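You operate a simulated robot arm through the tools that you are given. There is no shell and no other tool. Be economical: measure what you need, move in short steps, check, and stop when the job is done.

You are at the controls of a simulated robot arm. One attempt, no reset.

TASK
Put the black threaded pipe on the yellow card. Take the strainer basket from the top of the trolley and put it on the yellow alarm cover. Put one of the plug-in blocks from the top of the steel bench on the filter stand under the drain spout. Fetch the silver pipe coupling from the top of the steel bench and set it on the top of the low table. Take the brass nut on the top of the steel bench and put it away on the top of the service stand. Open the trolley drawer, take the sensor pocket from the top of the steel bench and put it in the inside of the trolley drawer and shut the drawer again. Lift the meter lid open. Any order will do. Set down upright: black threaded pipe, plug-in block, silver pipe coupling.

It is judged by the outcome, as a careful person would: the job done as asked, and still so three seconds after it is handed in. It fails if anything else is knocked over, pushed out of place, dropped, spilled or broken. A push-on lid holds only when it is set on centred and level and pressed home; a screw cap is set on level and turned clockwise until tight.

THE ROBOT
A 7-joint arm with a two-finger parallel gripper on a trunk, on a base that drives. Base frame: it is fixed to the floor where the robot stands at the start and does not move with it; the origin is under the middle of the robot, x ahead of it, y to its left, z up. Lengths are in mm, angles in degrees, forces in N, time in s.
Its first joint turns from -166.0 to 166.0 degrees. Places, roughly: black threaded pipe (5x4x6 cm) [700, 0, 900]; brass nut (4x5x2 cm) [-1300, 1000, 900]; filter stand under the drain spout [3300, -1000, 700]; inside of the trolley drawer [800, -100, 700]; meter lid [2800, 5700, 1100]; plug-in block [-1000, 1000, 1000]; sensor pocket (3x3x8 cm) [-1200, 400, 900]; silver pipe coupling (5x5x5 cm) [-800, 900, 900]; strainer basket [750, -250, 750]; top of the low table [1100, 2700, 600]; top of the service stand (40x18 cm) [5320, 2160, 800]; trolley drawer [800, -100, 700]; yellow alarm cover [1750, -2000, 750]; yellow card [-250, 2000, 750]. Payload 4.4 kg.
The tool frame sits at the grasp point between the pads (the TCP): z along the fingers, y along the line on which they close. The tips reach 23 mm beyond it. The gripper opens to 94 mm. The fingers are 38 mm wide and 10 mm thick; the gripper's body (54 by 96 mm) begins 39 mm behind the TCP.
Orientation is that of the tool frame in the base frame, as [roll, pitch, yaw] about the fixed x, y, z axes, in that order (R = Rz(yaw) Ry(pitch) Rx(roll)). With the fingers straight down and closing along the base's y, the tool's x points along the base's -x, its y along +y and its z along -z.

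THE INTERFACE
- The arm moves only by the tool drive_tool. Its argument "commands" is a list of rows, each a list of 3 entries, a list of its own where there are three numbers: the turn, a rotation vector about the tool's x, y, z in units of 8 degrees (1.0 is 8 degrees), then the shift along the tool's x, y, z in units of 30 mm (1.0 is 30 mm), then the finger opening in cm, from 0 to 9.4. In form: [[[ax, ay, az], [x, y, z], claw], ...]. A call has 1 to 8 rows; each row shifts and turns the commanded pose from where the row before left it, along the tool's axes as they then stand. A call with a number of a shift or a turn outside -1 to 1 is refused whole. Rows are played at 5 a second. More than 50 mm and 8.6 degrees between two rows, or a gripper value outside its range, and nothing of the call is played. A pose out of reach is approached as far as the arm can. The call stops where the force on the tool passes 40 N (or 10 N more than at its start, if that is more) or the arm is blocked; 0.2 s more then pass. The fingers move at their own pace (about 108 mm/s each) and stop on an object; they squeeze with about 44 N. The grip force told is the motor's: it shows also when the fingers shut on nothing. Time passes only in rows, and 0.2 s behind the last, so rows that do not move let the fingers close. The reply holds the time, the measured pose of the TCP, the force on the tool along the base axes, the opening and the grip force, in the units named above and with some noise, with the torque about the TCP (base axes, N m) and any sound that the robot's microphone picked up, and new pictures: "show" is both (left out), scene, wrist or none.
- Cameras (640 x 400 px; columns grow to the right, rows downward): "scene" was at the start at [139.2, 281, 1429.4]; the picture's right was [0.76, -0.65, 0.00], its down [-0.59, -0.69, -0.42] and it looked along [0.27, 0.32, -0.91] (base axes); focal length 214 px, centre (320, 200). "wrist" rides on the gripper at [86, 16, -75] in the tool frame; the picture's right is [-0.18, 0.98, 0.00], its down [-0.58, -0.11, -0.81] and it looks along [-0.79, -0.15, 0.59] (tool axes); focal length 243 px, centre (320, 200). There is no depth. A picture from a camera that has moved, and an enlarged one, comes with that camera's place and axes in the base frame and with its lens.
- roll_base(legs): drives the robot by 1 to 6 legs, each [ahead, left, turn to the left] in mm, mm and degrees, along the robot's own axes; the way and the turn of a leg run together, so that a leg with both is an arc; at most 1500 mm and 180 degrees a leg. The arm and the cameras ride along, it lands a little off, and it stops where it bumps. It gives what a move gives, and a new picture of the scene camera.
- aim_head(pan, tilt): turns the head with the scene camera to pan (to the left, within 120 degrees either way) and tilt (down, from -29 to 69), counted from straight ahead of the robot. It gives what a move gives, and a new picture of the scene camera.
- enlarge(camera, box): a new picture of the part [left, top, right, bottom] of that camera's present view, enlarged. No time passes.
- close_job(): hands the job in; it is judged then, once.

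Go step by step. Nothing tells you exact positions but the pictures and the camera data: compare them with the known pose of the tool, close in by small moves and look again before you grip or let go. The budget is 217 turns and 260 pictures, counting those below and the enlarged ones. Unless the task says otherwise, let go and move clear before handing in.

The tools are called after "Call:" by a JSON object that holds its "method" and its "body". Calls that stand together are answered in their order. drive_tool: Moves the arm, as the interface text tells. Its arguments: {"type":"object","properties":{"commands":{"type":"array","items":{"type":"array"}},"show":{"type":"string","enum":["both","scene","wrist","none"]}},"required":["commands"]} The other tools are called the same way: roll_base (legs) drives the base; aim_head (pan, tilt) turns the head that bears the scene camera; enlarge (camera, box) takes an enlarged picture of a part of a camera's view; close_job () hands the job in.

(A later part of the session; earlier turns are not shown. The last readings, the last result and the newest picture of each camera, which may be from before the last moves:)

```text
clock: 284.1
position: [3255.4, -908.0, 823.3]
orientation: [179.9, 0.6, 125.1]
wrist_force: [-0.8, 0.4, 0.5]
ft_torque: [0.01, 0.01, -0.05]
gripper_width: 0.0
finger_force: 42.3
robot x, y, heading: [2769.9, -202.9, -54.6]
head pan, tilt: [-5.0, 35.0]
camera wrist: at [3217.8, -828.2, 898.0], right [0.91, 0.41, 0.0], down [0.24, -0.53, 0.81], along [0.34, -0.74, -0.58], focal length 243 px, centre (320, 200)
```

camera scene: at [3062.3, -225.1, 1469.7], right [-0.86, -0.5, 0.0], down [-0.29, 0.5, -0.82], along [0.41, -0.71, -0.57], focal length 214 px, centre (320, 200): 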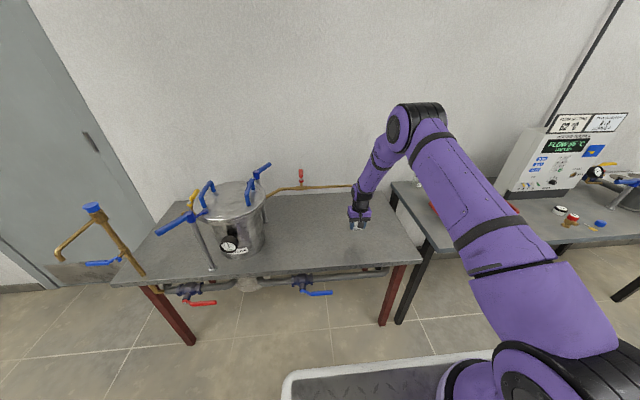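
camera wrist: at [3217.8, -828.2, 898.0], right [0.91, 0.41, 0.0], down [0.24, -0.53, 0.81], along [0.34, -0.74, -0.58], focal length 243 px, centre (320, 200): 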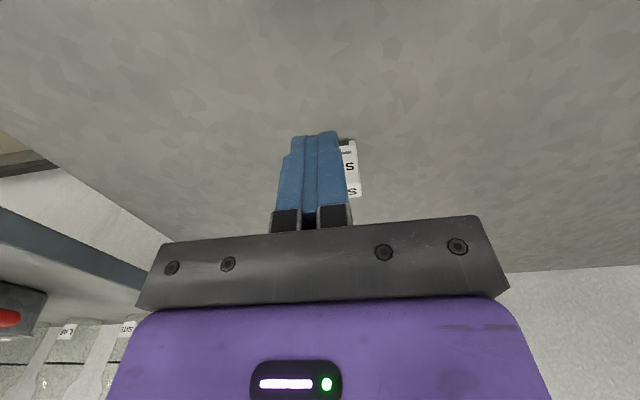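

Lower and push gently toward the wall about 69 mm.

Call:
{"method": "drive_tool", "body": {"commands": [[[0, 0, 0], [0, 0, 0.95], 0], [[0, 0, 0], [0, 0, 0.85], 0], [[0, 0, 0], [-0.5, 0, 0], 0], [[0, 0, 0], [-0.4, 0, 0], 0], [[0, 0, 0], [-0.35, 0, 0], 0], [[0, 0, 0], [-0.35, 0, 0], 0], [[0, 0, 0], [-0.35, 0, 0], 0], [[0, 0, 0], [-0.3, 0, 0], 0]], "show": "both"}}

Call:
{"method": "enlarge", "body": {"camera": "scene", "box": [290, 130, 430, 240]}}

```text
clock: 285.9
position: [3294.5, -964.8, 766.9]
orientation: [179.8, 0.5, 125.2]
wrist_force: [-0.6, 0.4, 0.3]
ft_torque: [0.01, 0.04, 0.0]
gripper_width: 0.1
finger_force: 42.2
robot x, y, heading: [2768.8, -201.0, -54.8]
head pan, tilt: [-5.0, 35.0]
camera scene: at [3062.5, -225.4, 1469.7], right [-0.86, -0.5, 0.0], down [-0.29, 0.5, -0.82], along [0.41, -0.71, -0.57], focal length 214 px, centre (320, 200)
camera wrist: at [3256.2, -886.0, 842.2], right [0.91, 0.41, 0.0], down [0.24, -0.53, 0.81], along [0.34, -0.74, -0.58], focal length 243 px, centre (320, 200)
```

scene: 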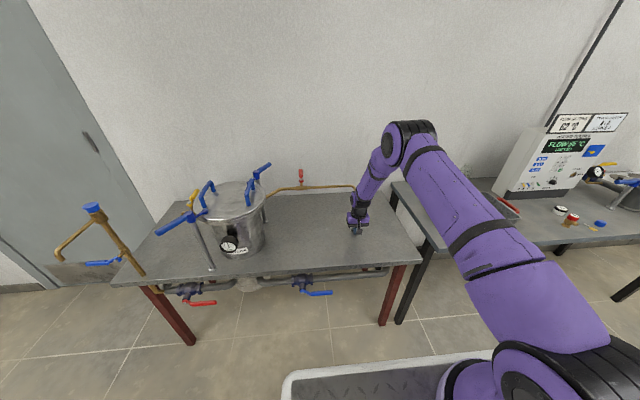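
wrist: 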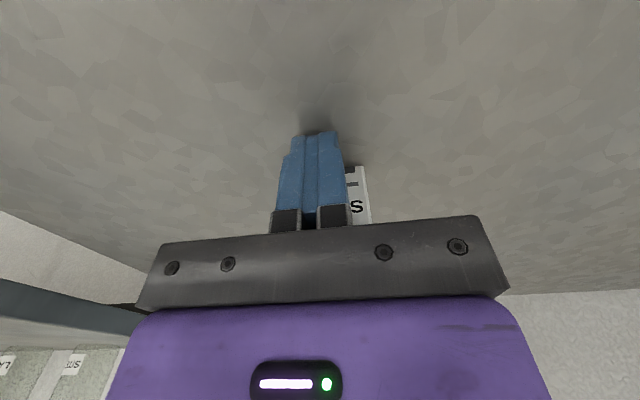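

```text
3.64 times, centred on (360, 185) of scene
camera zoom: at [3062.5, -225.4, 1469.7], right [-0.86, -0.5, 0.0], down [-0.29, 0.5, -0.82], along [0.41, -0.71, -0.57], focal length 780 px, centre (174, 254)
```

zoom: 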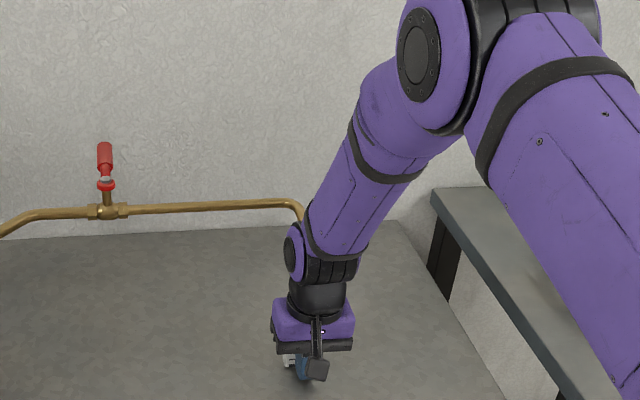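

I back away and rise to check the block.

Call:
{"method": "drive_tool", "body": {"commands": [[[0, 0, 0], [1, 0, 0], 0], [[0, 0, 0], [1, 0, -0.5], 0], [[0, 0, 0], [1, 0, -1], 0], [[0, 0, 0], [0.5, 0, -1], 0], [[0, 0, 0], [0, 0, -1], 3], [[0, 0, 0], [0, 0, -1], 6], [[0, 0, 0], [0, 0, -1], 9]], "show": "wrist"}}

Call:
{"method": "enlarge", "body": {"camera": "scene", "box": [290, 130, 430, 240]}}

```text
clock: 287.5
position: [3232.8, -877.5, 931.6]
orientation: [179.8, 0.5, 125.2]
wrist_force: [0.6, 0.2, -0.5]
ft_torque: [0.02, 0.02, 0.04]
gripper_width: 89.9
finger_force: 0.1
robot x, y, heading: [2768.9, -201.8, -54.6]
head pan, tilt: [-5.0, 35.0]
camera wrist: at [3194.4, -798.6, 1006.7], right [0.91, 0.41, 0.0], down [0.24, -0.53, 0.81], along [0.34, -0.74, -0.59], focal length 243 px, centre (320, 200)
```

wrist: 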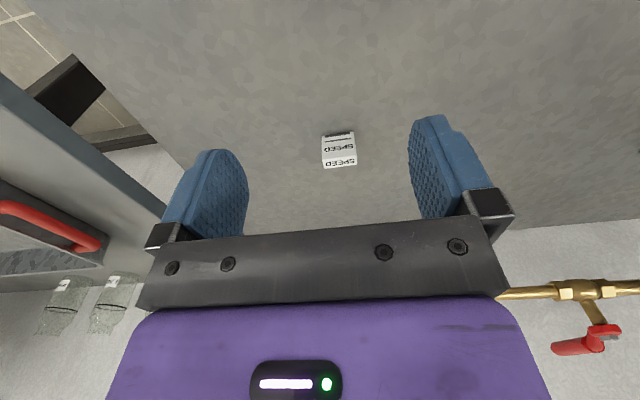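

```text
3.64 times, centred on (360, 185) of scene
camera zoom: at [3062.7, -225.7, 1469.6], right [-0.86, -0.5, 0.0], down [-0.29, 0.5, -0.82], along [0.41, -0.71, -0.57], focal length 780 px, centre (174, 254)
```

zoom: 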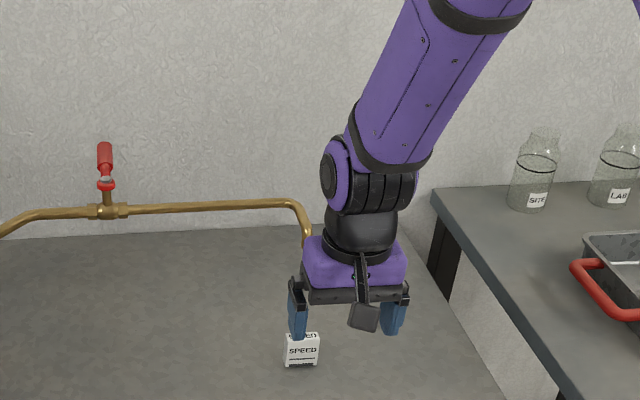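

The SPEED block stands upright, directly below the spout (within ~25 mm). Now back to the steel bench for the brass nut.

Call:
{"method": "drive_tool", "body": {"commands": [[[0, 0, 0], [0.6, 0, -1], 9], [[0, 0, 0], [0.6, 0, -1], 9], [[0, 0, 0], [0.6, 0, -1], 9], [[0, 0, 0], [0.6, 0, -1], 9], [[0, 0, 0], [0.6, 0, -1], 9], [[0, 0, 0], [0.6, 0, -1], 9], [[0, 0, 0], [0.6, 0, -1], 9], [[0, 0, 0], [0.6, 0, -1], 9]], "show": "none"}}

Call:
{"method": "roll_base", "body": {"legs": [[-60, 0, 0], [0, -1100, 0], [0, -1080, 0]]}}

```text
clock: 289.3
position: [3146.0, -761.1, 1171.5]
orientation: [179.7, 0.5, 125.1]
wrist_force: [-0.3, -0.6, -0.5]
ft_torque: [0.01, 0.02, 0.02]
gripper_width: 89.8
finger_force: 0.0
robot x, y, heading: [2768.4, -204.1, -54.5]
head pan, tilt: [-5.0, 35.0]
```

```text
clock: 300.6
position: [1271.7, -1946.2, 1172.2]
orientation: [179.8, 0.5, 122.0]
wrist_force: [0.9, 0.0, 0.4]
ft_torque: [0.0, -0.02, 0.0]
gripper_width: 90.2
finger_force: 0.1
robot x, y, heading: [924.4, -1369.9, -57.8]
head pan, tilt: [-5.0, 35.0]
camera scene: at [1217.6, -1406.3, 1469.7], right [-0.89, -0.46, 0.0], down [-0.26, 0.51, -0.82], along [0.37, -0.73, -0.57], focal length 214 px, centre (320, 200)
```

scene: 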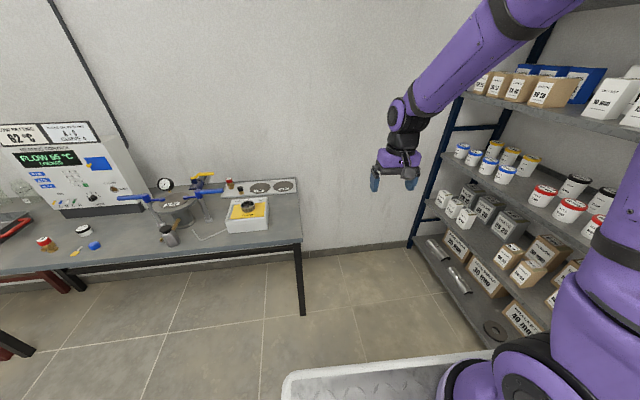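

I realign, reverse past the trolley and turn beside the bench.

Call:
{"method": "roll_base", "body": {"legs": [[0, 0, 2.8], [-990, 0, 0], [-990, 0, 0], [0, 0, -90]]}}

```text
clock: 314.9
position: [-798.5, -98.4, 1172.3]
orientation: [179.8, 0.6, 35.4]
wrist_force: [1.0, 0.3, 0.0]
ft_torque: [-0.02, 0.01, 0.02]
gripper_width: 89.6
finger_force: 0.2
robot x, y, heading: [-242.7, 282.1, -144.3]
head pan, tilt: [-5.0, 35.0]
camera scene: at [-263.5, -10.8, 1469.7], right [-0.51, 0.86, 0.0], down [0.49, 0.29, -0.82], along [-0.71, -0.42, -0.57], focal length 214 px, centre (320, 200)
```

scene: 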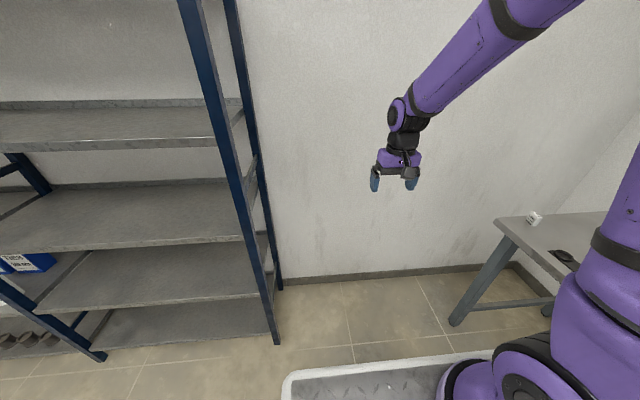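

Slide forward and right next to the bench.

Call:
{"method": "roll_base", "body": {"legs": [[175, -262, -0.5]]}}

Call:
{"method": "aim_head", "body": {"pan": -85, "tilt": 35}}

```text
clock: 317.0
position: [-1097.4, 15.6, 1172.1]
orientation: [179.8, 0.4, 34.7]
wrist_force: [0.1, -0.3, -0.5]
ft_torque: [0.0, 0.0, 0.03]
gripper_width: 90.0
finger_force: 0.1
robot x, y, heading: [-539.5, 386.4, -145.2]
head pan, tilt: [-5.0, 35.0]
camera scene: at [-560.0, 95.3, 1469.7], right [-0.5, 0.87, 0.0], down [0.5, 0.28, -0.82], along [-0.71, -0.41, -0.57], focal length 214 px, centre (320, 200)
```

scene: 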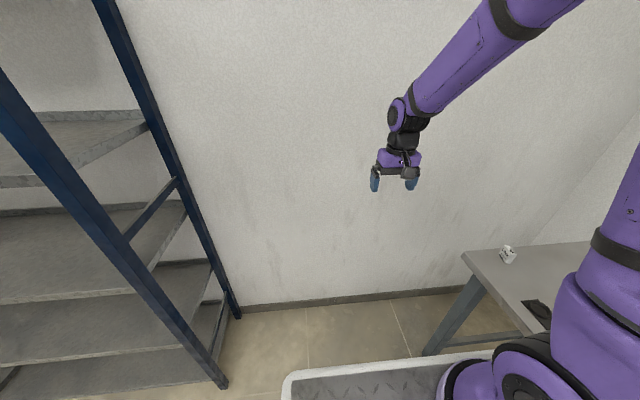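

```text
clock: 318.5
position: [-1095.8, 17.1, 1169.9]
orientation: [179.8, 0.6, 34.6]
wrist_force: [0.3, -0.4, -0.4]
ft_torque: [-0.02, 0.0, -0.01]
gripper_width: 90.3
finger_force: 0.1
robot x, y, heading: [-529.9, 388.9, -145.1]
head pan, tilt: [-85.0, 35.0]
camera scene: at [-539.9, 206.7, 1469.7], right [0.77, 0.64, 0.0], down [0.37, -0.44, -0.82], along [-0.52, 0.63, -0.57], focal length 214 px, centre (320, 200)
```

scene: 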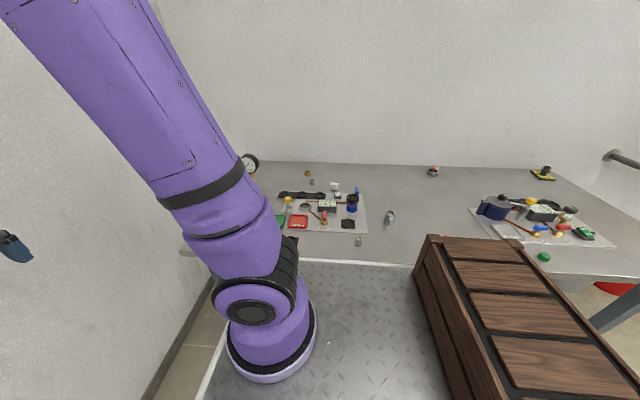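

I swing the tool around to the nut at about (-1310,1018) by way of the bench's left side.

Call:
{"method": "drive_tool", "body": {"commands": [[[0, 0, 1], [-0.11, -1, 0], 9], [[0, 0, 1], [-0.25, -1, 0], 9], [[0, 0, 1], [-0.4, -1, 0], 9], [[0, 0, 1], [-0.55, -1, 0], 9], [[0, 0, 1], [-0.75, -1, 0], 9], [[0, 0, 0.75], [-1, -1, 0], 9], [[0, 0, 0], [-1, -1, 0], 9], [[0, 0, 0], [-1, -1, 0], 9]], "show": "none"}}

Call:
{"method": "drive_tool", "body": {"commands": [[[0, 0, 0], [-1, -1, 0], 9], [[0, 0, 0], [-1, -1, 0], 9], [[0, 0, 0], [-1, -1, 0], 9], [[0, 0, 1], [-0.26, -1, 0], 9], [[0, 0, 1], [-0.4, -1, 0], 9], [[0, 0, 1], [-0.55, -1, 0], 9], [[0, 0, 1], [-0.75, -1, 0], 9], [[0, 0, 0.75], [-1, -1, 0], 9]], "show": "none"}}

Call:
{"method": "drive_tool", "body": {"commands": [[[0, 0, 0], [-1, -1, 0], 9], [[0, 0, 0], [-1, -1, 0], 9], [[0, 0, 0], [-1, -1, 0], 9], [[0, 0, 0], [-1, -1, 0], 9], [[0, 0, 0], [-1, -1, 0], 9], [[0, 0, 0], [-1, -1, 0], 9], [[0, 0, 0], [-1, -1, 0], 9]], "show": "wrist"}}

```text
clock: 320.3
position: [-1278.4, 243.0, 1173.2]
orientation: [179.6, 0.3, -11.4]
wrist_force: [0.1, -0.3, -0.3]
ft_torque: [0.06, -0.02, 0.0]
gripper_width: 89.9
finger_force: 0.1
robot x, y, heading: [-533.1, 387.5, -145.2]
head pan, tilt: [-85.0, 35.0]
```

```text
clock: 322.1
position: [-1351.7, 528.8, 1167.4]
orientation: [179.4, -0.1, -49.4]
wrist_force: [0.6, -1.1, 0.2]
ft_torque: [0.06, 0.0, -0.01]
gripper_width: 90.0
finger_force: 0.0
robot x, y, heading: [-535.5, 387.6, -145.4]
head pan, tilt: [-85.0, 35.0]
```

```text
clock: 323.7
position: [-1330.5, 822.3, 1162.2]
orientation: [179.4, -0.1, -49.3]
wrist_force: [-0.4, -1.0, 0.0]
ft_torque: [0.05, -0.02, 0.0]
gripper_width: 90.1
finger_force: 0.1
robot x, y, heading: [-533.9, 390.7, -145.3]
head pan, tilt: [-85.0, 35.0]
camera wrist: at [-1287.0, 745.1, 1237.8], right [-0.86, -0.5, 0.01], down [-0.29, 0.52, 0.8], along [-0.41, 0.69, -0.59], focal length 243 px, centre (320, 200)
```

wrist: 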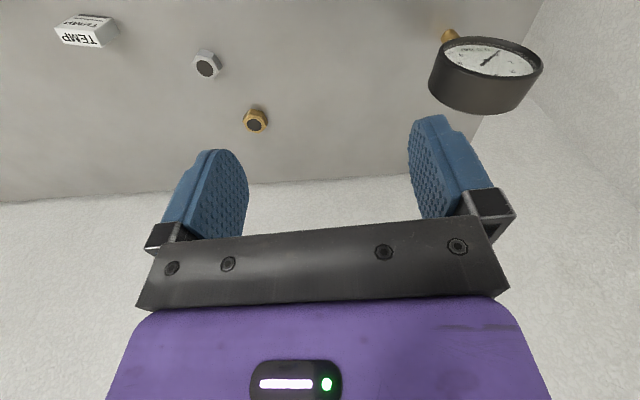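

The brass nut is at about (-1324,1022). I move over and descend.

Call:
{"method": "drive_tool", "body": {"commands": [[[0, 0, 0], [-0.7, -0.64, 1], 9], [[0, 0, 0], [-0.7, -0.64, 1], 9], [[0, 0, 0], [-0.7, -0.64, 1], 9], [[0, 0, 0], [-0.7, -0.64, 1], 9], [[0, 0, 0], [-0.7, -0.64, 1], 9], [[0, 0, 0], [-0.7, -0.64, 1], 9], [[0, 0, 0], [-0.7, -0.64, 1], 9]], "show": "wrist"}}

```text
clock: 325.3
position: [-1315.2, 1006.2, 957.9]
orientation: [179.5, 0.0, -49.3]
wrist_force: [-0.3, -1.7, 1.4]
ft_torque: [0.05, -0.02, -0.02]
gripper_width: 90.1
finger_force: 0.0
out of reach, approached as far as the arm can: row 7
robot x, y, heading: [-536.1, 388.7, -145.5]
head pan, tilt: [-85.0, 35.0]
camera wrist: at [-1271.2, 928.5, 1033.8], right [-0.87, -0.5, 0.01], down [-0.29, 0.52, 0.8], along [-0.41, 0.69, -0.59], focal length 243 px, centre (320, 200)
```

wrist: 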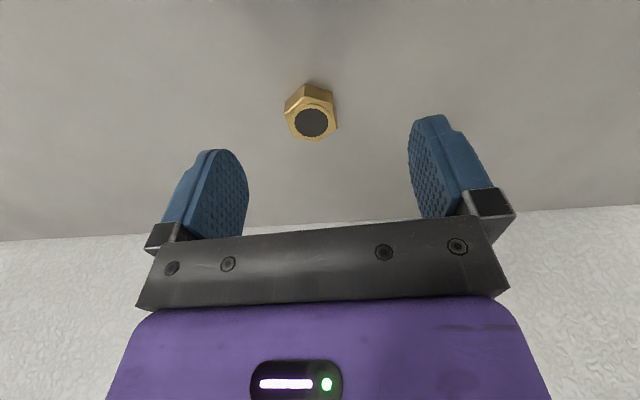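

Slightly out of reach; I try easing the wrist yaw and then the remaining shift.

Call:
{"method": "drive_tool", "body": {"commands": [[[0, 0, 1], [0, 0, 0], 9], [[0, 0, 1], [0, 0, 0], 9], [[0, 0, 0], [-0.6, -0.1, 0.3], 9], [[0, 0, 0], [0, 0, 0], 9]], "show": "wrist"}}

```text
clock: 326.3
position: [-1311.4, 1008.0, 952.3]
orientation: [179.5, -0.3, -65.4]
wrist_force: [0.0, 0.0, 0.4]
ft_torque: [0.0, -0.03, 0.0]
gripper_width: 89.7
finger_force: 0.1
out of reach, approached as far as the arm can: row 3
robot x, y, heading: [-533.3, 394.3, -145.1]
head pan, tilt: [-85.0, 35.0]
camera wrist: at [-1290.9, 922.6, 1028.7], right [-0.97, -0.24, 0.01], down [-0.14, 0.58, 0.8], along [-0.2, 0.78, -0.6], focal length 243 px, centre (320, 200)
```

wrist: 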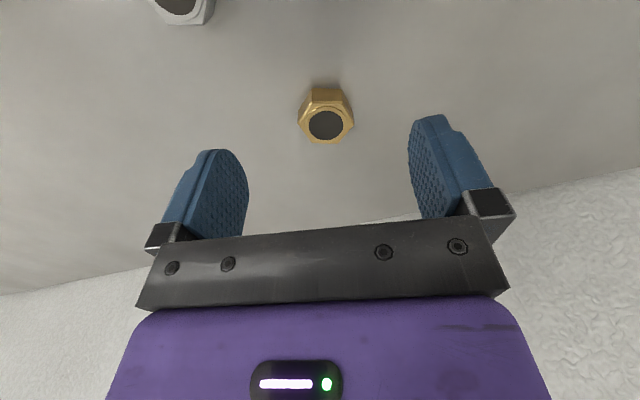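

The base must come ~25 mm closer to the bench. I check the gap between deck and bench.

Call:
{"method": "aim_head", "body": {"pan": -85, "tilt": 62}}

```text
clock: 327.2
position: [-1311.2, 1009.3, 951.8]
orientation: [179.5, -0.3, -65.4]
wrist_force: [-0.2, -0.3, 0.8]
ft_torque: [-0.01, 0.03, -0.02]
gripper_width: 90.1
finger_force: 0.0
robot x, y, heading: [-539.6, 387.5, -145.3]
head pan, tilt: [-85.0, 62.0]
camera scene: at [-524.8, 188.6, 1433.2], right [0.77, 0.64, 0.0], down [0.56, -0.68, -0.47], along [-0.3, 0.36, -0.88], focal length 214 px, centre (320, 200)
```

scene: 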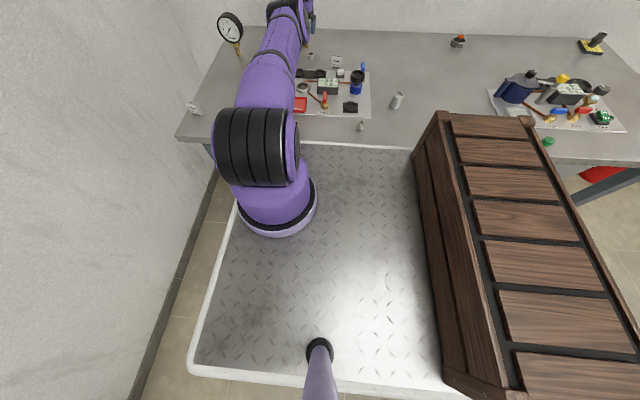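

The deck is right at the bench edge, so instead I tilt the tool 8° outward to gain reach, then shift over the nut and descend.

Call:
{"method": "drive_tool", "body": {"commands": [[[0, -1, 0], [0, 0, 0], 9], [[0, 0, 0], [-0.3, 0.07, 0], 9], [[0, 0, 0], [-0.28, 0.07, 0.1], 9], [[0, 0, 0], [0.1, 0, 0.8], 9]], "show": "wrist"}}

```text
clock: 328.2
position: [-1327.2, 1024.9, 928.6]
orientation: [179.5, 7.8, -65.4]
wrist_force: [0.7, -0.3, 0.0]
ft_torque: [0.0, -0.02, -0.02]
gripper_width: 90.0
finger_force: 0.1
out of reach, approached as far as the arm can: row 1, 2, 3
robot x, y, heading: [-534.4, 390.9, -145.3]
head pan, tilt: [-85.0, 62.0]
camera wrist: at [-1302.8, 930.6, 991.3], right [-0.97, -0.24, 0.03], down [-0.09, 0.47, 0.88], along [-0.23, 0.85, -0.48], focal length 243 px, centre (320, 200)
```

wrist: 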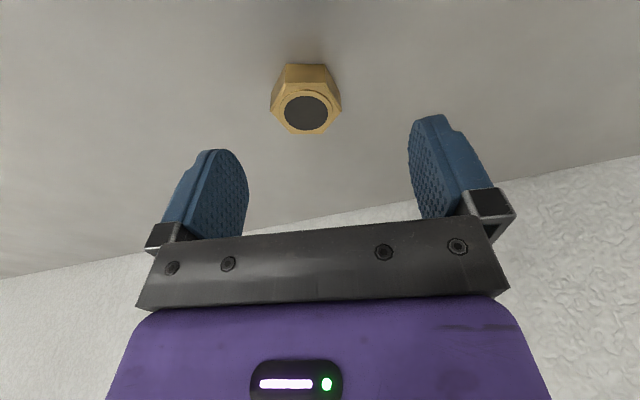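

Over the nut now; small shift, descend and close.

Call:
{"method": "drive_tool", "body": {"commands": [[[0, 0, 0], [0.08, -0.18, 0], 9], [[0, 0, 0], [0.1, 0, 0.7], 9], [[0, 0, 0], [0.09, 0, 0.5], 9], [[0, 0, 0], [0, 0, 0], 9]], "show": "wrist"}}

```text
clock: 329.2
position: [-1322.1, 1024.4, 889.9]
orientation: [179.5, 7.7, -65.5]
wrist_force: [-0.4, 0.3, 0.0]
ft_torque: [-0.02, -0.05, 0.02]
gripper_width: 90.0
finger_force: 0.0
robot x, y, heading: [-534.3, 391.3, -145.2]
head pan, tilt: [-85.0, 62.0]
camera wrist: at [-1297.6, 930.1, 953.3], right [-0.97, -0.24, 0.03], down [-0.09, 0.47, 0.88], along [-0.23, 0.85, -0.48], focal length 243 px, centre (320, 200)
```

wrist: 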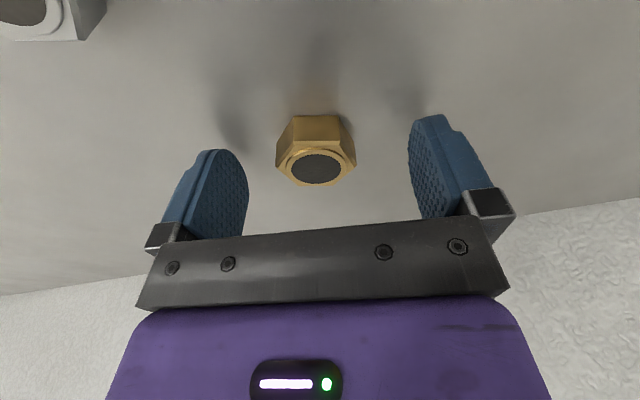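

Close, lift and level.

Call:
{"method": "drive_tool", "body": {"commands": [[[0, 0, 0], [0, 0, 0], 0], [[0, 0, 0], [0, 0, 0], 0], [[0, 0, 0], [0, 0, 0], 0], [[0, 0, 0], [-0.1, 0, -0.8], 0], [[0, 0, 0], [-0.1, 0, -0.9], 0], [[0, 0, 0], [0, 0, -1], 0], [[0, 0, 0], [0.5, 0.4, -0.8], 0], [[0, 0, 0], [0.5, 0.4, -0.8], 0]], "show": "wrist"}}

```text
clock: 331.0
position: [-1347.7, 1005.1, 1016.3]
orientation: [179.5, 7.7, -65.4]
wrist_force: [-0.5, 0.3, -0.8]
ft_torque: [0.0, -0.01, 0.01]
gripper_width: 39.5
finger_force: 44.1
out of reach, approached as far as the arm can: row 5, 6, 7, 8
robot x, y, heading: [-537.1, 388.3, -145.3]
head pan, tilt: [-85.0, 62.0]
camera wrist: at [-1323.9, 910.4, 1079.9], right [-0.97, -0.24, 0.03], down [-0.09, 0.47, 0.88], along [-0.23, 0.85, -0.48], focal length 243 px, centre (320, 200)
```

wrist: 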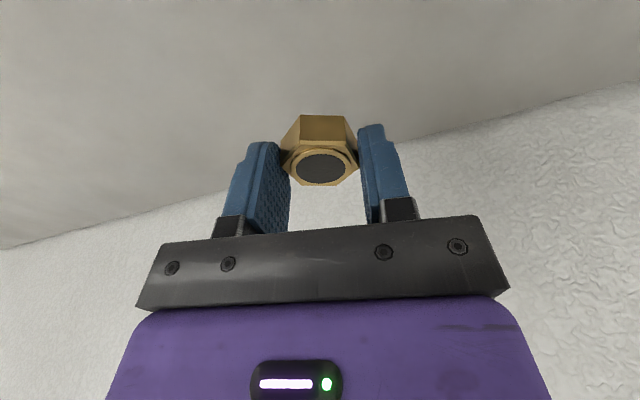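

Nut is held. I level the tool, pull it in and up, leave the bench and turn around to face along the room.

Call:
{"method": "drive_tool", "body": {"commands": [[[0, 0.96, 0], [1, -0.28, -0.7], 0], [[0, 0, 0], [1, -0.28, -0.7], 0], [[0, 0, 0], [1, -0.28, -0.7], 0], [[0, 0, 0], [1, -0.28, -0.7], 0], [[0, 0, 0], [1, -0.28, -0.7], 0], [[0, 0, 0], [1, -0.28, -0.7], 0], [[0, 0, 0], [1, -0.28, -0.7], 0], [[0, 0, 0], [1, -0.28, -0.7], 0]], "show": "none"}}

Call:
{"method": "roll_base", "body": {"legs": [[0, 320, 0], [0, 0, -90], [0, 0, -90]]}}

```text
clock: 332.8
position: [-1310.9, 964.6, 1213.6]
orientation: [179.5, 0.0, -65.4]
wrist_force: [0.1, 0.9, -1.0]
ft_torque: [-0.04, -0.04, -0.01]
gripper_width: 39.2
finger_force: 43.5
out of reach, approached as far as the arm can: row 1, 2, 3, 4, 5, 6, 7, 8
robot x, y, heading: [-534.6, 388.2, -145.4]
head pan, tilt: [-85.0, 62.0]
```

```text
clock: 342.6
position: [436.4, -437.7, 1212.8]
orientation: [179.5, -0.1, 115.7]
wrist_force: [0.6, 0.3, -1.2]
ft_torque: [-0.03, 0.0, 0.01]
gripper_width: 37.8
finger_force: 44.3
robot x, y, heading: [-350.1, 122.5, 35.8]
head pan, tilt: [-85.0, 62.0]
camera scene: at [-365.2, 321.6, 1433.1], right [-0.75, -0.66, 0.0], down [-0.58, 0.67, -0.47], along [0.31, -0.35, -0.88], focal length 214 px, centre (320, 200)
```

scene: 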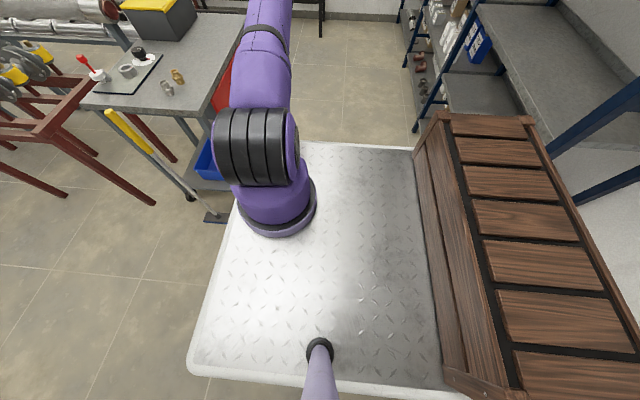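

Now I pull the arm in, sidestep right past the trolley, then drive ahead along the corridor.

Call:
{"method": "drive_tool", "body": {"commands": [[[0, 0, 0], [1, -0.28, 0], 0], [[0, 0, 0], [1, -0.28, 0], 0], [[0, 0, 0], [1, -0.28, 0], 0], [[0, 0, 0], [1, -0.28, 0], 0], [[0, 0, 0], [1, -0.28, 0], 0], [[0, 0, 0], [1, -0.28, 0], 0], [[0, 0, 0], [1, -0.28, 0], 0], [[0, 0, 0], [1, -0.28, 0], 0]], "show": "none"}}

Call:
{"method": "aim_head", "body": {"pan": 0, "tilt": 25}}

Call:
{"method": "roll_base", "body": {"legs": [[0, -930, 0], [0, -920, 0]]}}

```text
clock: 344.4
position: [422.0, -425.5, 1269.4]
orientation: [179.5, -0.2, 115.8]
wrist_force: [0.4, -0.2, -0.8]
ft_torque: [-0.03, 0.02, 0.0]
gripper_width: 38.0
finger_force: 43.8
out of reach, approached as far as the arm can: row 1, 2, 3, 4, 5, 6, 7, 8
robot x, y, heading: [-349.6, 121.8, 35.8]
head pan, tilt: [-85.0, 62.0]
```

```text
clock: 346.0
position: [423.1, -426.9, 1269.3]
orientation: [179.7, -0.2, 115.8]
wrist_force: [-0.4, -0.4, -1.4]
ft_torque: [-0.02, 0.01, -0.01]
gripper_width: 35.2
finger_force: 43.8
robot x, y, heading: [-349.3, 119.1, 35.9]
head pan, tilt: [0.0, 25.0]
camera scene: at [-332.8, 424.3, 1485.4], right [0.59, -0.81, 0.0], down [-0.34, -0.25, -0.91], along [0.73, 0.53, -0.42], focal length 214 px, centre (320, 200)
```

scene: 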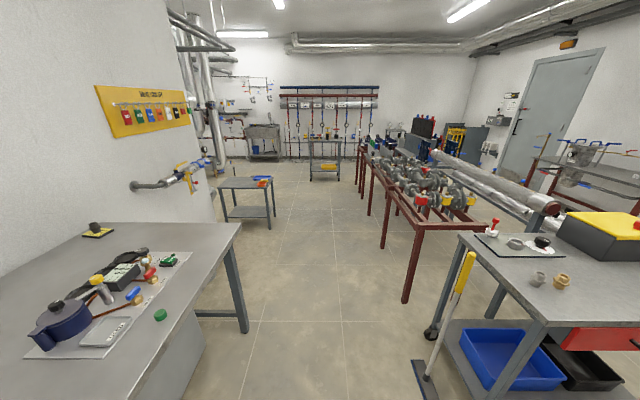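

```text
clock: 355.4
position: [1463.3, -1999.5, 1269.4]
orientation: [179.6, -0.3, 113.4]
wrist_force: [-0.2, -0.7, -0.8]
ft_torque: [-0.01, 0.03, 0.01]
gripper_width: 35.4
finger_force: 44.0
robot x, y, heading: [710.4, -1421.7, 33.6]
head pan, tilt: [0.0, 25.0]
camera scene: at [744.5, -1118.3, 1485.5], right [0.55, -0.83, 0.0], down [-0.35, -0.23, -0.91], along [0.76, 0.5, -0.42], focal length 214 px, centre (320, 200)
```

scene: 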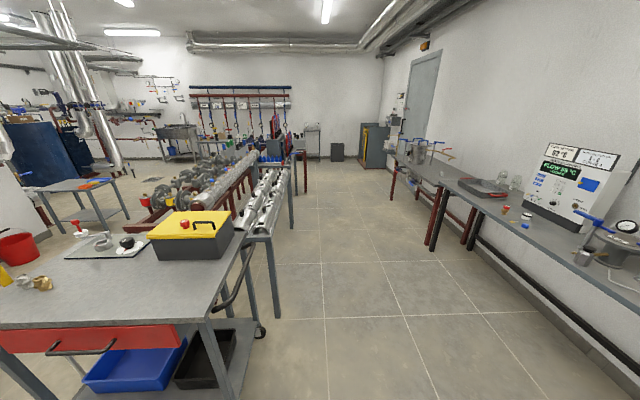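

The corridor ahead is clear, and I can see the far stand. First I bring the arm from the right side to the front.

Call:
{"method": "drive_tool", "body": {"commands": [[[0, 0, -0.9], [1, 0.5, 0], 0], [[0, 0, -0.9], [1, 0.7, 0], 0], [[0, 0, -0.9], [1, 0.9, 0], 0], [[0, 0, 0], [1, 1, 0], 0], [[0, 0, 0], [1, 1, 0], 0], [[0, 0, 0], [1, 1, 0], 0], [[0, 0, 0], [1, 1, 0], 0], [[0, 0, 0], [1, 1, 0], 0]], "show": "wrist"}}

Call:
{"method": "drive_tool", "body": {"commands": [[[0, 0, 0], [1, 1, 0], 0], [[0, 0, 0], [1, 1, 0], 0], [[0, 0, 0], [1, 1, 0], 0], [[0, 0, 0], [1, 1, 0], 0], [[0, 0, 0], [1, 1, 0], 0], [[0, 0, 0], [1, 1, 0], 0], [[0, 0, 0], [1, 1, 0], 0], [[0, 0, 0], [1, 1, 0], 0]], "show": "none"}}

```text
clock: 357.2
position: [1606.6, -1799.3, 1345.8]
orientation: [179.5, -0.1, 134.8]
wrist_force: [-0.3, -0.9, -1.5]
ft_torque: [0.04, -0.04, 0.01]
gripper_width: 35.3
finger_force: 43.7
out of reach, approached as far as the arm can: row 1, 2, 3, 4, 5, 6, 7, 8
robot x, y, heading: [717.7, -1423.8, 33.4]
head pan, tilt: [0.0, 25.0]
camera wrist: at [1555.6, -1727.9, 1421.5], right [0.83, 0.56, 0.01], down [0.33, -0.49, 0.8], along [0.46, -0.66, -0.59], focal length 243 px, centre (320, 200)
```

wrist: 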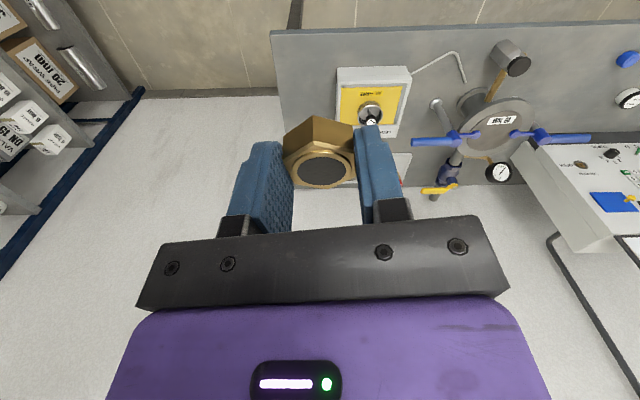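

```text
clock: 359.0
position: [1681.9, -1502.5, 1374.9]
orientation: [179.5, 0.0, 134.9]
wrist_force: [1.0, -0.4, -0.2]
ft_torque: [0.04, 0.03, 0.01]
gripper_width: 35.2
finger_force: 44.5
out of reach, approached as far as the arm can: row 1, 2, 3, 4, 5
robot x, y, heading: [714.5, -1418.3, 33.7]
head pan, tilt: [0.0, 25.0]
```

Two more steps bring it in front; then drive ahead.

Call:
{"method": "drive_tool", "body": {"commands": [[[0, 0, 0], [1, 0.33, 0.6], 0], [[0, 0, 0], [1, 0.33, 0.6], 0], [[0, 0, 0], [1, 0.33, 0.6], 0], [[0, 0, 0], [1, 0.33, 0.6], 0], [[0, 0, 0], [1, 0.33, 0.6], 0], [[0, 0, 0], [1, 0.33, 0.6], 0], [[0, 0, 0], [1, 0.33, 0.6], 0], [[0, 0, 0], [1, 0.33, 0.6], 0]], "show": "none"}}

Call:
{"method": "roll_base", "body": {"legs": [[0, 0, 1.5], [1250, 0, 0], [1250, 0, 0], [1250, 0, 0]]}}

```text
clock: 360.8
position: [1565.5, -1272.3, 1234.8]
orientation: [179.5, 0.0, 135.0]
wrist_force: [0.7, -1.3, -0.4]
ft_torque: [0.04, 0.03, -0.03]
gripper_width: 35.4
finger_force: 44.4
robot x, y, heading: [715.7, -1421.5, 33.5]
head pan, tilt: [0.0, 25.0]
```

```text
clock: 377.4
position: [4224.8, 837.8, 1235.4]
orientation: [179.4, 0.0, 141.8]
wrist_force: [-0.4, -0.1, -1.2]
ft_torque: [-0.01, 0.0, 0.0]
gripper_width: 35.3
finger_force: 43.8
robot x, y, heading: [3398.6, 591.0, 40.2]
head pan, tilt: [0.0, 25.0]
stopped in leg 4: the robot was blocked; the commanded pose is now the measured one
camera scene: at [3391.7, 893.4, 1485.5], right [0.65, -0.76, 0.0], down [-0.32, -0.27, -0.91], along [0.69, 0.59, -0.42], focal length 214 px, centre (320, 200)
```

scene: 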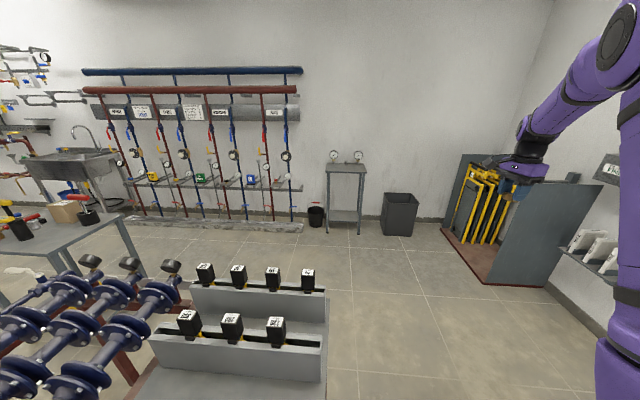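

The base bumped the rack on the left (drifted heading). I ease back and right, and check.

Call:
{"method": "roll_base", "body": {"legs": [[-40, -60, 0], [0, -250, 0], [0, 0, -5]]}}

Call:
{"method": "aim_head", "body": {"pan": 60, "tilt": 45}}

```text
clock: 380.3
position: [4414.0, 502.6, 1235.3]
orientation: [179.3, 0.0, 137.0]
wrist_force: [0.3, -0.7, -0.5]
ft_torque: [0.0, 0.01, 0.0]
gripper_width: 35.1
finger_force: 43.7
robot x, y, heading: [3571.8, 324.6, 35.3]
head pan, tilt: [0.0, 25.0]
camera scene: at [3588.5, 629.4, 1485.5], right [0.58, -0.82, 0.0], down [-0.34, -0.24, -0.91], along [0.74, 0.52, -0.42], focal length 214 px, centre (320, 200)
```

scene: 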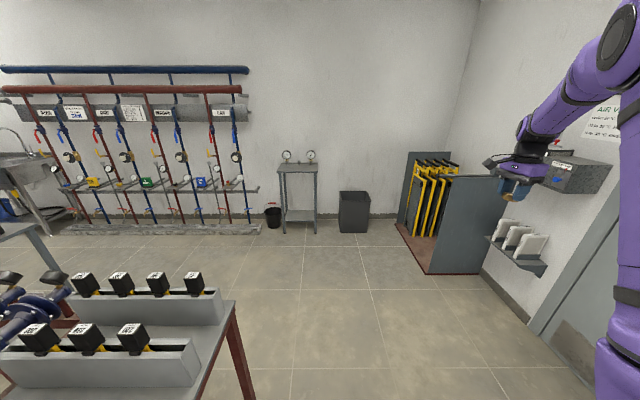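

```text
clock: 381.6
position: [4413.9, 502.2, 1237.0]
orientation: [179.5, 0.0, 136.9]
wrist_force: [0.8, 0.1, -1.3]
ft_torque: [0.01, -0.02, 0.01]
gripper_width: 35.4
finger_force: 44.8
robot x, y, heading: [3567.7, 328.1, 35.5]
head pan, tilt: [60.0, 45.0]
camera scene: at [3505.8, 657.1, 1454.9], right [1.0, 0.09, 0.0], down [0.07, -0.7, -0.71], along [-0.07, 0.7, -0.71], focal length 214 px, centre (320, 200)
```

scene: 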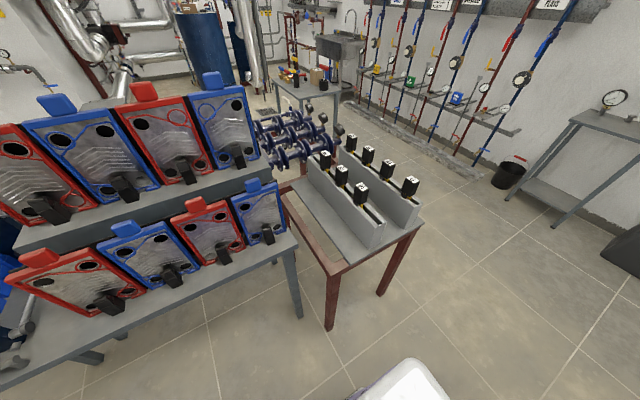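

All upright. Now straight ahead past the rack end and then left toward the service stand.

Call:
{"method": "roll_base", "body": {"legs": [[800, 0, 0], [750, 0, 0], [0, 230, 0]]}}

Call:
{"method": "aim_head", "body": {"pan": 5, "tilt": 35}}

Call:
{"method": "enlarge", "body": {"camera": "scene", "box": [220, 80, 420, 220]}}

```text
clock: 391.0
position: [5544.2, 1632.6, 1235.9]
orientation: [179.4, 0.0, 138.2]
wrist_force: [-0.1, 0.2, -1.3]
ft_torque: [0.0, 0.02, 0.0]
gripper_width: 35.2
finger_force: 44.1
robot x, y, heading: [4698.6, 1434.2, 36.8]
head pan, tilt: [60.0, 45.0]
camera scene: at [4631.9, 1765.4, 1454.9], right [0.99, 0.12, 0.0], down [0.08, -0.7, -0.71], along [-0.08, 0.7, -0.71], focal length 214 px, centre (320, 200)
```

scene: 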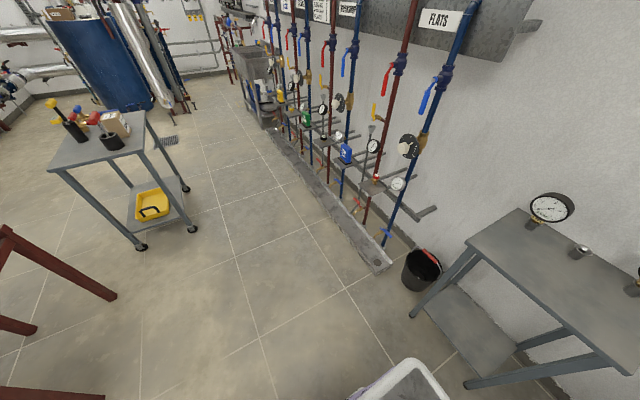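

```text
clock: 392.3
position: [5545.1, 1633.2, 1236.0]
orientation: [179.3, 0.0, 138.3]
wrist_force: [0.8, -0.4, -0.9]
ft_torque: [0.01, 0.01, -0.03]
gripper_width: 35.4
finger_force: 43.5
robot x, y, heading: [4700.0, 1434.2, 36.3]
head pan, tilt: [5.0, 35.0]
camera scene: at [4707.1, 1743.4, 1469.7], right [0.67, -0.74, 0.0], down [-0.43, -0.38, -0.82], along [0.61, 0.55, -0.57], focal length 214 px, centre (320, 200)
```

scene: 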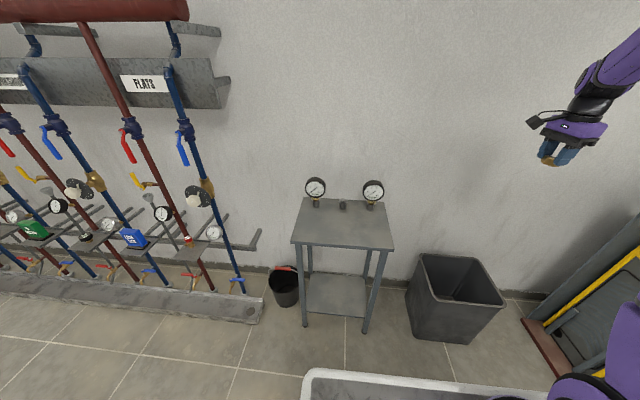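

```text
2.86 times, centred on (320, 150) of scene
camera zoom: at [4707.1, 1743.4, 1469.7], right [0.67, -0.74, 0.0], down [-0.43, -0.38, -0.82], along [0.61, 0.55, -0.57], focal length 613 px, centre (320, 343)
```

zoom: 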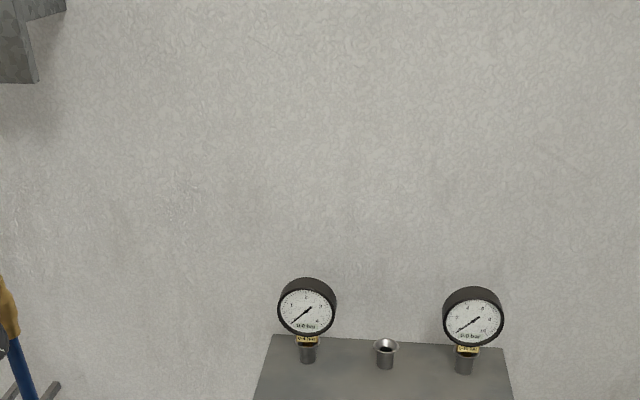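

The stand's clear front area is about (5280,2137), z≈840. I swing the nut over it.

Call:
{"method": "drive_tool", "body": {"commands": [[[0, 0, 0], [1, 0.39, 0], 0], [[0, 0, 0], [1, 0.39, 0], 0], [[0, 0, 0], [1, 0.39, 0], 0], [[0, 0, 0], [1, 0.39, 0], 0], [[0, 0, 0], [1, 0.39, 0], 0], [[0, 0, 0], [1, 0.39, 0], 0], [[0, 0, 0], [1, 0.39, 0], 0], [[0, 0, 0], [1, 0.39, 0], 0]], "show": "none"}}

Call:
{"method": "drive_tool", "body": {"commands": [[[0, 0, 0], [1, 0.39, 0], 0], [[0, 0, 0], [1, 0.39, 0], 0], [[0, 0, 0], [1, 0.39, 0], 0], [[0, 0, 0], [1, 0.39, 0], 0], [[0, 0, 0], [1, 0.39, 0.5], 0], [[0, 0, 0], [1, 0.39, 0.9], 0], [[0, 0, 0], [1, 0.39, 0.9], 0], [[0, 0, 0], [1, 0.39, 0.9], 0]], "show": "both"}}

```text
clock: 394.1
position: [5425.7, 1860.9, 1239.1]
orientation: [179.4, 0.0, 138.3]
wrist_force: [0.3, -0.4, -1.2]
ft_torque: [0.05, 0.02, -0.01]
gripper_width: 35.0
finger_force: 44.3
robot x, y, heading: [4703.6, 1440.4, 36.7]
head pan, tilt: [5.0, 35.0]
```

```text
clock: 395.9
position: [5308.9, 2090.5, 1142.7]
orientation: [179.4, 0.0, 138.2]
wrist_force: [0.5, 0.8, 0.1]
ft_torque: [0.04, 0.02, -0.01]
gripper_width: 35.2
finger_force: 44.1
robot x, y, heading: [4700.9, 1437.1, 36.9]
head pan, tilt: [5.0, 35.0]
camera scene: at [4707.3, 1742.7, 1469.8], right [0.67, -0.75, 0.0], down [-0.43, -0.38, -0.82], along [0.61, 0.55, -0.57], focal length 214 px, centre (320, 200)
camera wrist: at [5253.9, 2158.6, 1217.7], right [0.79, 0.61, 0.01], down [0.35, -0.47, 0.81], along [0.5, -0.63, -0.59], focal length 243 px, centre (320, 200)
```

scene: 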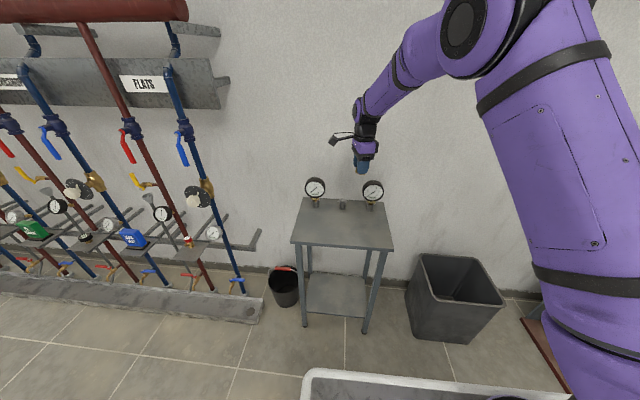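
wrist: 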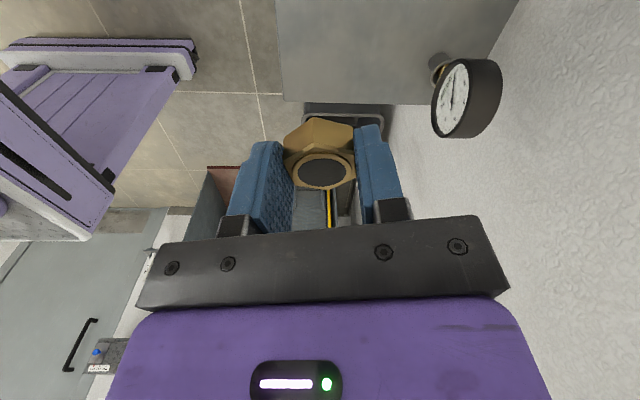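

Stand below; target about (5319,2146). I shift and descend.

Call:
{"method": "drive_tool", "body": {"commands": [[[0, 0, 0], [0.25, 0.4, 1], 0], [[0, 0, 0], [0.25, 0.4, 1], 0], [[0, 0, 0], [0.25, 0.4, 1], 0], [[0, 0, 0], [0.25, 0.4, 1], 0], [[0, 0, 0], [0, 0, 1], 0], [[0, 0, 0], [0, 0, 1], 0], [[0, 0, 0], [0, 0, 0.5], 0]], "show": "both"}}

Call:
{"method": "enlarge", "body": {"camera": "scene", "box": [280, 150, 420, 260]}}

```text
clock: 397.5
position: [5320.7, 2152.5, 947.2]
orientation: [179.5, -0.1, 138.3]
wrist_force: [-0.4, 0.2, 0.2]
ft_torque: [0.02, 0.02, 0.0]
gripper_width: 35.4
finger_force: 43.9
robot x, y, heading: [4699.8, 1434.7, 36.6]
head pan, tilt: [5.0, 35.0]
camera scene: at [4707.0, 1743.3, 1469.7], right [0.67, -0.75, 0.0], down [-0.43, -0.38, -0.82], along [0.61, 0.55, -0.57], focal length 214 px, centre (320, 200)
camera wrist: at [5266.0, 2219.4, 1023.2], right [0.79, 0.61, 0.01], down [0.36, -0.47, 0.81], along [0.5, -0.63, -0.59], focal length 243 px, centre (320, 200)
```

scene: 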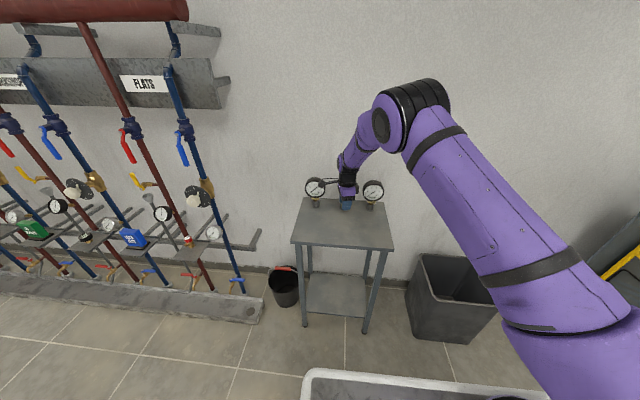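
wrist: 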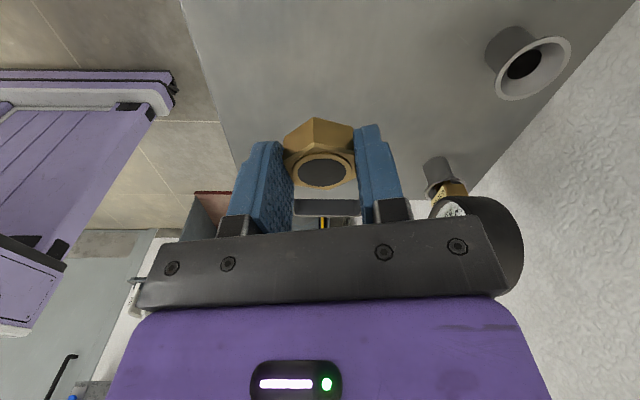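

```text
3.64 times, centred on (350, 205) of scene
camera zoom: at [4707.0, 1743.3, 1469.7], right [0.67, -0.75, 0.0], down [-0.43, -0.38, -0.82], along [0.61, 0.55, -0.57], focal length 780 px, centre (211, 182)
```

zoom: 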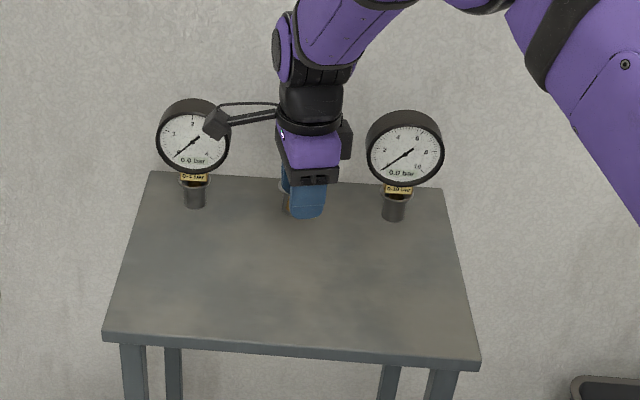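

Good position over the middle of the stand. I lower in decreasing steps until contact.

Call:
{"method": "drive_tool", "body": {"commands": [[[0, 0, 0], [0, 0, 0.9], 0], [[0, 0, 0], [0, 0, 0.5], 0], [[0, 0, 0], [0, 0, 0.25], 0], [[0, 0, 0], [0, 0, 0.2], 0], [[0, 0, 0], [0, 0, 0.2], 0], [[0, 0, 0], [0, 0, 0.2], 0], [[0, 0, 0], [0, 0, 0.2], 0], [[0, 0, 0], [0, 0, 0.2], 0]], "show": "wrist"}}

```text
clock: 399.3
position: [5321.4, 2150.4, 867.1]
orientation: [179.4, 0.1, 138.3]
wrist_force: [-0.5, -0.9, -0.4]
ft_torque: [-0.01, -0.03, 0.0]
gripper_width: 35.2
finger_force: 44.0
robot x, y, heading: [4701.4, 1435.6, 36.9]
head pan, tilt: [5.0, 35.0]
camera wrist: at [5266.7, 2218.4, 942.8], right [0.79, 0.61, 0.01], down [0.36, -0.47, 0.81], along [0.5, -0.63, -0.59], focal length 243 px, centre (320, 200)
```

wrist: 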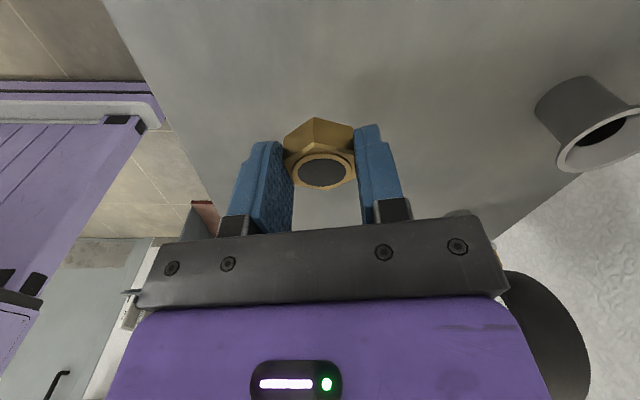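

Continue lowering.

Call:
{"method": "drive_tool", "body": {"commands": [[[0, 0, 0], [0, 0, 0.25], 0], [[0, 0, 0], [0, 0, 0.2], 0], [[0, 0, 0], [0, 0, 0.2], 0], [[0, 0, 0], [0, 0, 0.2], 0], [[0, 0, 0], [0, 0, 0.2], 0], [[0, 0, 0], [0, 0, 0.2], 0], [[0, 0, 0], [0, 0, 0.2], 0], [[0, 0, 0], [0, 0, 0.2], 0]], "show": "wrist"}}

```text
clock: 401.0
position: [5324.3, 2154.3, 826.6]
orientation: [178.8, 0.1, 138.4]
wrist_force: [0.6, 0.5, 12.5]
ft_torque: [-0.24, -0.29, -0.02]
gripper_width: 35.8
finger_force: 44.1
robot x, y, heading: [4699.4, 1436.1, 36.7]
head pan, tilt: [5.0, 35.0]
stopped in row 8: the force on the tool passed its limit at 43 N (the readings are from after the stop); the commanded pose is now the measured one
camera wrist: at [5268.3, 2221.0, 901.4], right [0.79, 0.61, 0.02], down [0.35, -0.48, 0.8], along [0.5, -0.63, -0.59], focal length 243 px, centre (320, 200)
```

wrist: 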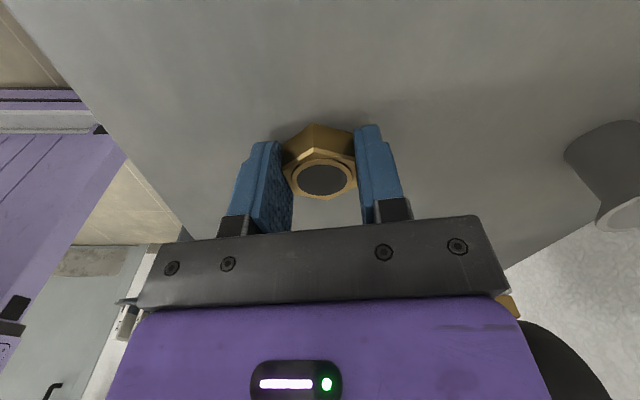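

Contact. Release and rise.

Call:
{"method": "drive_tool", "body": {"commands": [[[0, 0, 0], [0, 0, -0.05], 0], [[0, 0, 0], [0, 0, 0], 4.5], [[0, 0, 0], [0, 0, 0], 6.5], [[0, 0, 0], [0, 0, 0], 6.5], [[0, 0, 0], [0, 0, -0.8], 6.5], [[0, 0, 0], [0, 0, -1], 6.5], [[0, 0, 0], [0, 0, -1], 6.5], [[0, 0, 0], [0, 0, -1], 6.5]], "show": "wrist"}}

```text
clock: 402.8
position: [5322.2, 2153.1, 939.1]
orientation: [179.1, -0.1, 138.3]
wrist_force: [0.5, -0.4, -0.7]
ft_torque: [-0.01, 0.0, 0.01]
gripper_width: 64.9
finger_force: 0.1
robot x, y, heading: [4701.0, 1435.0, 36.9]
head pan, tilt: [5.0, 35.0]
camera wrist: at [5265.4, 2220.6, 1014.8], right [0.79, 0.61, 0.02], down [0.35, -0.48, 0.8], along [0.5, -0.63, -0.59], focal length 243 px, centre (320, 200)
```

wrist: 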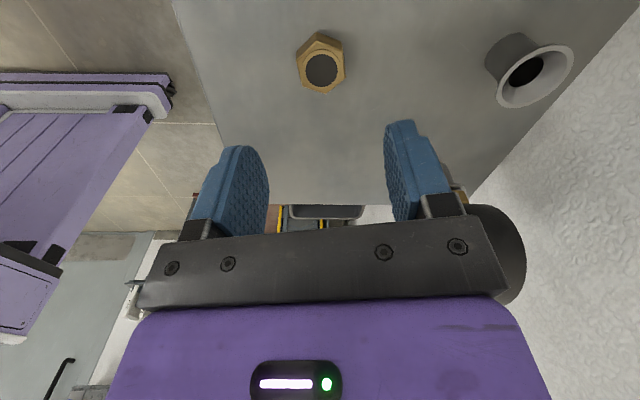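

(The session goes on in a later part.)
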